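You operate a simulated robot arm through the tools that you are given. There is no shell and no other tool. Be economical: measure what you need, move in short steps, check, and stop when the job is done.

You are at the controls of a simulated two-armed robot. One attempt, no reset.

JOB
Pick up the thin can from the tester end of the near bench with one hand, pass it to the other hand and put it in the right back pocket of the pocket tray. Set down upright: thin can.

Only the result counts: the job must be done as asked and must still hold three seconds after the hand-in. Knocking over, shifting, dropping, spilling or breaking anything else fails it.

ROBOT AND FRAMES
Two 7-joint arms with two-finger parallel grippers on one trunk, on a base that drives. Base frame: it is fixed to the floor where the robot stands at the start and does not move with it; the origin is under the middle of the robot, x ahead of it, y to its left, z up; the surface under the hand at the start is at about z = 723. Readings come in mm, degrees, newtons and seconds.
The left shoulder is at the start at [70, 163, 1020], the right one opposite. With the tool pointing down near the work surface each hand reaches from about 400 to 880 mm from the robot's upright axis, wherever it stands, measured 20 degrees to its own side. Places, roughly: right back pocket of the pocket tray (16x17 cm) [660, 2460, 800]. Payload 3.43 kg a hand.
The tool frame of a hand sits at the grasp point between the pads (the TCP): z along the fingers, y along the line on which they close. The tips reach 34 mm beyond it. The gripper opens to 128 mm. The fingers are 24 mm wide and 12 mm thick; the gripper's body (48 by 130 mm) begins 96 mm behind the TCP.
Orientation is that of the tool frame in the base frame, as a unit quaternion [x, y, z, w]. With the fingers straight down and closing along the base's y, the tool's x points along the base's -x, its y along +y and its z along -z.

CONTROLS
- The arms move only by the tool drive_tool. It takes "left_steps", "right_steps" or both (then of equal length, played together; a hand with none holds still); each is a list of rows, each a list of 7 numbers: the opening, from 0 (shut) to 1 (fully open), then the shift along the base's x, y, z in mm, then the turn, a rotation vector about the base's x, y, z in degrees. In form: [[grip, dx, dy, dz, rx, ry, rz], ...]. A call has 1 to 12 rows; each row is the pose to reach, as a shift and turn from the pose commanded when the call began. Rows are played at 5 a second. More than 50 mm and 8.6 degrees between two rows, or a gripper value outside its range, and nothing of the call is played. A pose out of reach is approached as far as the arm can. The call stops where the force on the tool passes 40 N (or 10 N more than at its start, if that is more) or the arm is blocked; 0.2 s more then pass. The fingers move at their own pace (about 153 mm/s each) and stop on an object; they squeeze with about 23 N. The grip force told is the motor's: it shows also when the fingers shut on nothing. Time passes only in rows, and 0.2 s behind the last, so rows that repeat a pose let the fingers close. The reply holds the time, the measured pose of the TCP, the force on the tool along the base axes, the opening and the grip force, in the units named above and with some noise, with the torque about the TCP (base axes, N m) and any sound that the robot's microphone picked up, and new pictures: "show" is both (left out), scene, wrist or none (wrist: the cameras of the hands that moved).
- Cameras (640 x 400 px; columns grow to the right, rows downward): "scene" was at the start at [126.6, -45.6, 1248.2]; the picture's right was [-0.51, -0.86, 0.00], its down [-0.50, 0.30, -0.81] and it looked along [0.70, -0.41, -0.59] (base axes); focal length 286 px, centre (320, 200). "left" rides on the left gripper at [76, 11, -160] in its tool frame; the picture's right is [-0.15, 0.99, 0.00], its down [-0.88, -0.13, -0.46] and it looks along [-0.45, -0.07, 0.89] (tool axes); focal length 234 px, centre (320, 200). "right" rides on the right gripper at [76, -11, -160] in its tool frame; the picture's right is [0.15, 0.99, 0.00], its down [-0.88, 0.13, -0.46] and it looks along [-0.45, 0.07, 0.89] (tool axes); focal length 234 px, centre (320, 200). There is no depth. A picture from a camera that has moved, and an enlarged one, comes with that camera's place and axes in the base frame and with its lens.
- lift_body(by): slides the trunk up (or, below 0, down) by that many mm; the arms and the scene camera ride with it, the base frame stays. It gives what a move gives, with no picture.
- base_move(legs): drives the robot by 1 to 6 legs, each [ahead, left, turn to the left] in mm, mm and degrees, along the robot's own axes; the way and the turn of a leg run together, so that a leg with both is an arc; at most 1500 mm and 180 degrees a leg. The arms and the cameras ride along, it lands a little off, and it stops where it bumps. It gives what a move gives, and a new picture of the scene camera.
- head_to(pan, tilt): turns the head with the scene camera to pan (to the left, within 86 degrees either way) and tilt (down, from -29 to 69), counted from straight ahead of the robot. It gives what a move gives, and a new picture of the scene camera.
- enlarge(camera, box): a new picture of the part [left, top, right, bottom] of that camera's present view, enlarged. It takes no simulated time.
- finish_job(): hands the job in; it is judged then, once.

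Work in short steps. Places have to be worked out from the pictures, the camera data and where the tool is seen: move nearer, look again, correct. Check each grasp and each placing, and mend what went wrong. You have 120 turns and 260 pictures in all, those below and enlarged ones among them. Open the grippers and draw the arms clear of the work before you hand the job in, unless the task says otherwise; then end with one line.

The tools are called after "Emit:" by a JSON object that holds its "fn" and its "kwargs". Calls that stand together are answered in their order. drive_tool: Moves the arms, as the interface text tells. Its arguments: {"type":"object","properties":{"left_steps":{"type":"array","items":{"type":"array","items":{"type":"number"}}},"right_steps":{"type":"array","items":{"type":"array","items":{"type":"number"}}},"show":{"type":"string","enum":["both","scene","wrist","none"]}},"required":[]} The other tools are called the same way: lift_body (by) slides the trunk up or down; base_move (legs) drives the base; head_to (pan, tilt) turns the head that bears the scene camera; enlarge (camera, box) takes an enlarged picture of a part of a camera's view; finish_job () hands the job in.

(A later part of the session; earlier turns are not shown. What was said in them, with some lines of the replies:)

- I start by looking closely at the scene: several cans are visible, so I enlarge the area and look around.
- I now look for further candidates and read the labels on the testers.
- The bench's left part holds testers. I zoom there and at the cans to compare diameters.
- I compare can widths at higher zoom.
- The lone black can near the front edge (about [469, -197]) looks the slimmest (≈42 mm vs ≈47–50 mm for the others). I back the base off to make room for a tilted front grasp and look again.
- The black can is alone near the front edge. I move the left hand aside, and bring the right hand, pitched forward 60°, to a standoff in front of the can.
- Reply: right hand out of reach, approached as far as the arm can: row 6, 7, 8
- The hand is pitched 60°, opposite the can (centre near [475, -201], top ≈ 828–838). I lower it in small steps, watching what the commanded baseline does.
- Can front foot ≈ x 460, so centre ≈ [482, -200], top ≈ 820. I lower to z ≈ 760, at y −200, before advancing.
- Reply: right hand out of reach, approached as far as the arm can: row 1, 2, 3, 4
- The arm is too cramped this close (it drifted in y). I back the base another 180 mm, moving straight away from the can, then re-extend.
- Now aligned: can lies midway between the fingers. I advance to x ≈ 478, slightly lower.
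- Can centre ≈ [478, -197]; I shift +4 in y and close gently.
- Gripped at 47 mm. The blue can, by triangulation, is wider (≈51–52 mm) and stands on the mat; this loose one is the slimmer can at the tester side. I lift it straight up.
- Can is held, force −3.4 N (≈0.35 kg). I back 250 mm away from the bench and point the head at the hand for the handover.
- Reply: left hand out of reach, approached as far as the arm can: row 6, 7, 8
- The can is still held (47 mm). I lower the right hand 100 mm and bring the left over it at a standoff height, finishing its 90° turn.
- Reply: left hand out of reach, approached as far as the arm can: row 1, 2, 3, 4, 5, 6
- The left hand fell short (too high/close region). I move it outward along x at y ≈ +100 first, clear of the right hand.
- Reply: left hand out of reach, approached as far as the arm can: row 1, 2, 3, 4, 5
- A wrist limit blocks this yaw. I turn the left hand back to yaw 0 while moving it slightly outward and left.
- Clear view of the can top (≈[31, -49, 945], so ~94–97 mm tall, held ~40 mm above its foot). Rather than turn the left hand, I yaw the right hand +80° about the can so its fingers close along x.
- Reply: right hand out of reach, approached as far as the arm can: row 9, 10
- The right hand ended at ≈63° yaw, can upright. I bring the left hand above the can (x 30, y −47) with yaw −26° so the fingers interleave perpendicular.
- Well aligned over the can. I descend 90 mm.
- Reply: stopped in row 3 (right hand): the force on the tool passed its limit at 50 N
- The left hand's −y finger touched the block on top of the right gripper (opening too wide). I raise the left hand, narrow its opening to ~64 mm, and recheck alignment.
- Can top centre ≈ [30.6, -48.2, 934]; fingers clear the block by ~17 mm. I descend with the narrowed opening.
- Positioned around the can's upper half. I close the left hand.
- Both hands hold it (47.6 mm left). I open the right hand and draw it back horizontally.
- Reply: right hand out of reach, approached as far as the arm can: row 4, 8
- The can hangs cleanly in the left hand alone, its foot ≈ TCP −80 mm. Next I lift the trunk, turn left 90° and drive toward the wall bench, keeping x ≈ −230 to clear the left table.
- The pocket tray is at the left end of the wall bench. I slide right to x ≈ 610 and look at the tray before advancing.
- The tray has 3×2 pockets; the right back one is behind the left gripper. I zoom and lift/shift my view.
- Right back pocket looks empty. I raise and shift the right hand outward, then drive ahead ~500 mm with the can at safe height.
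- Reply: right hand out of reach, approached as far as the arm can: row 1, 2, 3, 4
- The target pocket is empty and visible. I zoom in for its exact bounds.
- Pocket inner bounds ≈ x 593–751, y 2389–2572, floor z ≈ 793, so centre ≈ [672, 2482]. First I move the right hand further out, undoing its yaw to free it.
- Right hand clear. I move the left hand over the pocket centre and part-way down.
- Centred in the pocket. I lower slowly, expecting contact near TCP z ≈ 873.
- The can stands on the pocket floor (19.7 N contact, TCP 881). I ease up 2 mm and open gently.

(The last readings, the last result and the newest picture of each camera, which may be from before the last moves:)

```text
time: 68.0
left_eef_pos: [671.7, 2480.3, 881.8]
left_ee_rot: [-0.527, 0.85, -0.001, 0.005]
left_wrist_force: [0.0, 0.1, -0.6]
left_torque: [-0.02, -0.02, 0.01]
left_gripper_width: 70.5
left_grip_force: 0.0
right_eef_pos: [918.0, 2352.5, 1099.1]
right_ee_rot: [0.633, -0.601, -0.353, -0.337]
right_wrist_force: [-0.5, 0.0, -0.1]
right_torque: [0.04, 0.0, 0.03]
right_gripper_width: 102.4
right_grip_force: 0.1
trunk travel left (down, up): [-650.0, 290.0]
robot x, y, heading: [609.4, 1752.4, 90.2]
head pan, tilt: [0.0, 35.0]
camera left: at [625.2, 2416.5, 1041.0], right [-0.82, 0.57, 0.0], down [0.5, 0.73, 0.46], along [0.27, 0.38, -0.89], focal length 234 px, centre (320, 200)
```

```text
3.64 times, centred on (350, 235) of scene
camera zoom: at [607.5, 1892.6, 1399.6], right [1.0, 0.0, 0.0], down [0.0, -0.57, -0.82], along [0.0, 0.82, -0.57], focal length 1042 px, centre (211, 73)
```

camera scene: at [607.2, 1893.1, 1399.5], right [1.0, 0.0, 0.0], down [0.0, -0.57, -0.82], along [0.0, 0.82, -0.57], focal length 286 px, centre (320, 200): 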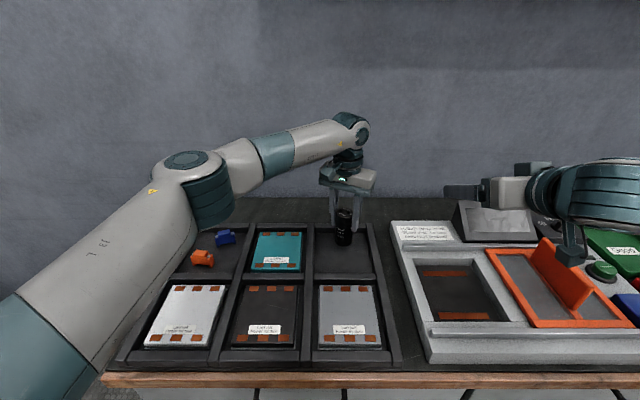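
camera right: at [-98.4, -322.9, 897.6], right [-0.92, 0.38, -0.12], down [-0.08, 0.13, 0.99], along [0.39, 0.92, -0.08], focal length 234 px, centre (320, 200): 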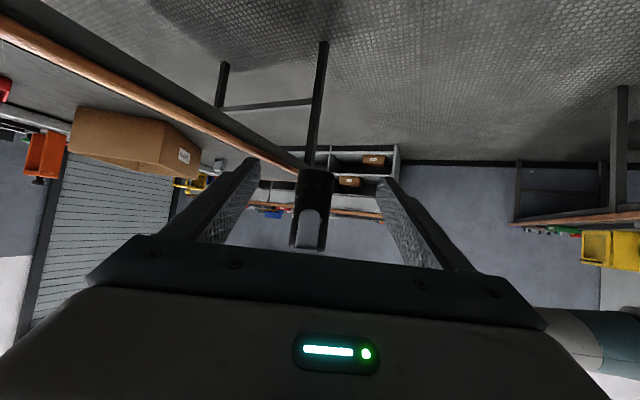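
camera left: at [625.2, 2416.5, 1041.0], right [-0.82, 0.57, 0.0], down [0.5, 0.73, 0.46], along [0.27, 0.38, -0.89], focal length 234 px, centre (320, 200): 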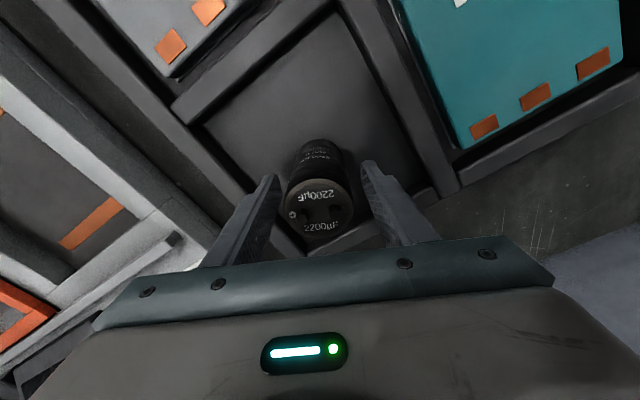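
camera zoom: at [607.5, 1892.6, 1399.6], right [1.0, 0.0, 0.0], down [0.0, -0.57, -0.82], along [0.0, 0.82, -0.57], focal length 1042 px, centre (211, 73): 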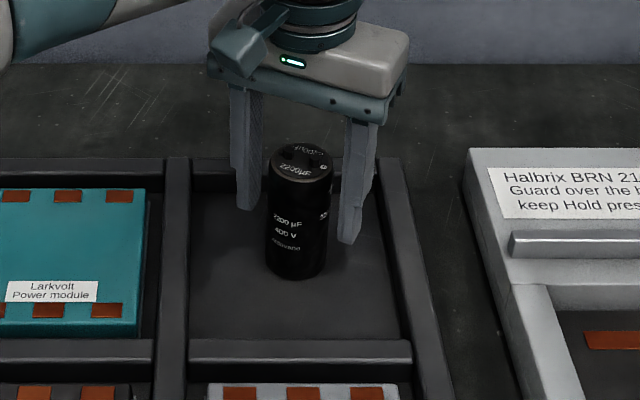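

The can stands upright and free. I raise the left hand straight up and then draw it back.

Emit:
{"fn": "drive_tool", "kwargs": {"left_steps": [[0.55, 0, 0, 20, 0, 0, 0], [0.55, 0, 0, 45, 0, 0, 0], [0.55, 0, 0, 80, 0, 0, 0], [0.55, 0, 0, 115, 0, 0, 0], [0.55, 0, 0, 150, 0, 0, 0], [0.7, 0, 0, 185, 0, 0, 0], [0.9, -10, -30, 195, 0, 0, 0], [1, -20, -70, 200, 0, 0, 0]], "show": "none"}}

Emit:
{"fn": "base_move", "kwargs": {"legs": [[-350, 0, 0]]}}

Emit:
{"fn": "enlarge", "kwargs": {"camera": "scene", "box": [220, 140, 460, 290]}}

```text
time: 69.8
left_eef_pos: [651.9, 2410.5, 1081.8]
left_ee_rot: [-0.526, 0.85, 0.001, 0.006]
left_wrist_force: [0.0, 0.5, -0.4]
left_torque: [0.01, 0.01, 0.02]
left_gripper_width: 127.9
left_grip_force: 0.1
right_eef_pos: [918.3, 2352.9, 1098.4]
right_ee_rot: [0.633, -0.601, -0.353, -0.337]
right_wrist_force: [1.0, 0.3, -0.3]
right_torque: [-0.01, -0.03, -0.01]
right_gripper_width: 102.4
right_grip_force: 0.1
trunk travel left (down, up): [-650.0, 290.0]
robot x, y, heading: [604.0, 1753.7, 89.9]
head pan, tilt: [0.0, 35.0]
```

```text
time: 72.0
left_eef_pos: [651.9, 2065.5, 1081.4]
left_ee_rot: [-0.527, 0.85, -0.001, 0.006]
left_wrist_force: [-0.7, -0.3, -0.4]
left_torque: [-0.02, 0.03, 0.06]
left_gripper_width: 127.9
left_grip_force: 0.1
right_eef_pos: [919.5, 2006.6, 1098.3]
right_ee_rot: [0.633, -0.601, -0.353, -0.337]
right_wrist_force: [-0.6, -0.5, -0.1]
right_torque: [0.03, 0.0, 0.02]
right_gripper_width: 102.2
right_grip_force: 0.0
trunk travel left (down, up): [-650.0, 290.0]
robot x, y, heading: [606.3, 1407.9, 90.1]
head pan, tilt: [0.0, 35.0]
camera scene: at [608.2, 1546.2, 1399.6], right [1.0, 0.0, 0.0], down [0.0, -0.57, -0.82], along [0.0, 0.82, -0.57], focal length 286 px, centre (320, 200)
```

scene: 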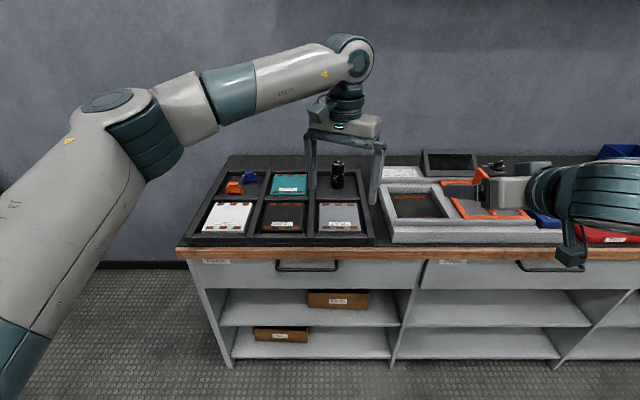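

```text
2.67 times, centred on (340, 215) of scene
camera zoom: at [608.2, 1546.2, 1399.6], right [1.0, 0.0, 0.0], down [0.0, -0.57, -0.82], along [0.0, 0.82, -0.57], focal length 764 px, centre (267, 160)
```

zoom: 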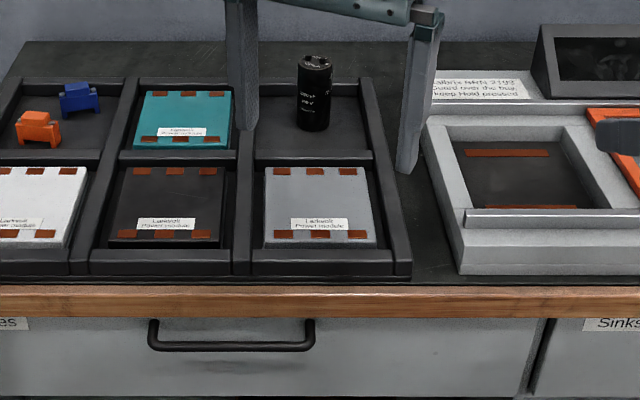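

The can stands upright in the right back pocket, both arms are clear with open grippers, and nothing else was disturbed. I hand in the job.

Emit:
{"fn": "finish_job", "kwargs": {}}

```text
The job is handed in.
```

I picked up the black 2200 µF can with the right hand, passed it to the left, and set it down upright in the right back pocket of the pocket tray. I took this to be the "thin can": it was the only loose can on that part of the bench, 47 mm across and slimmer than the blue can on the mat, but no thinner than the cans in the rack.
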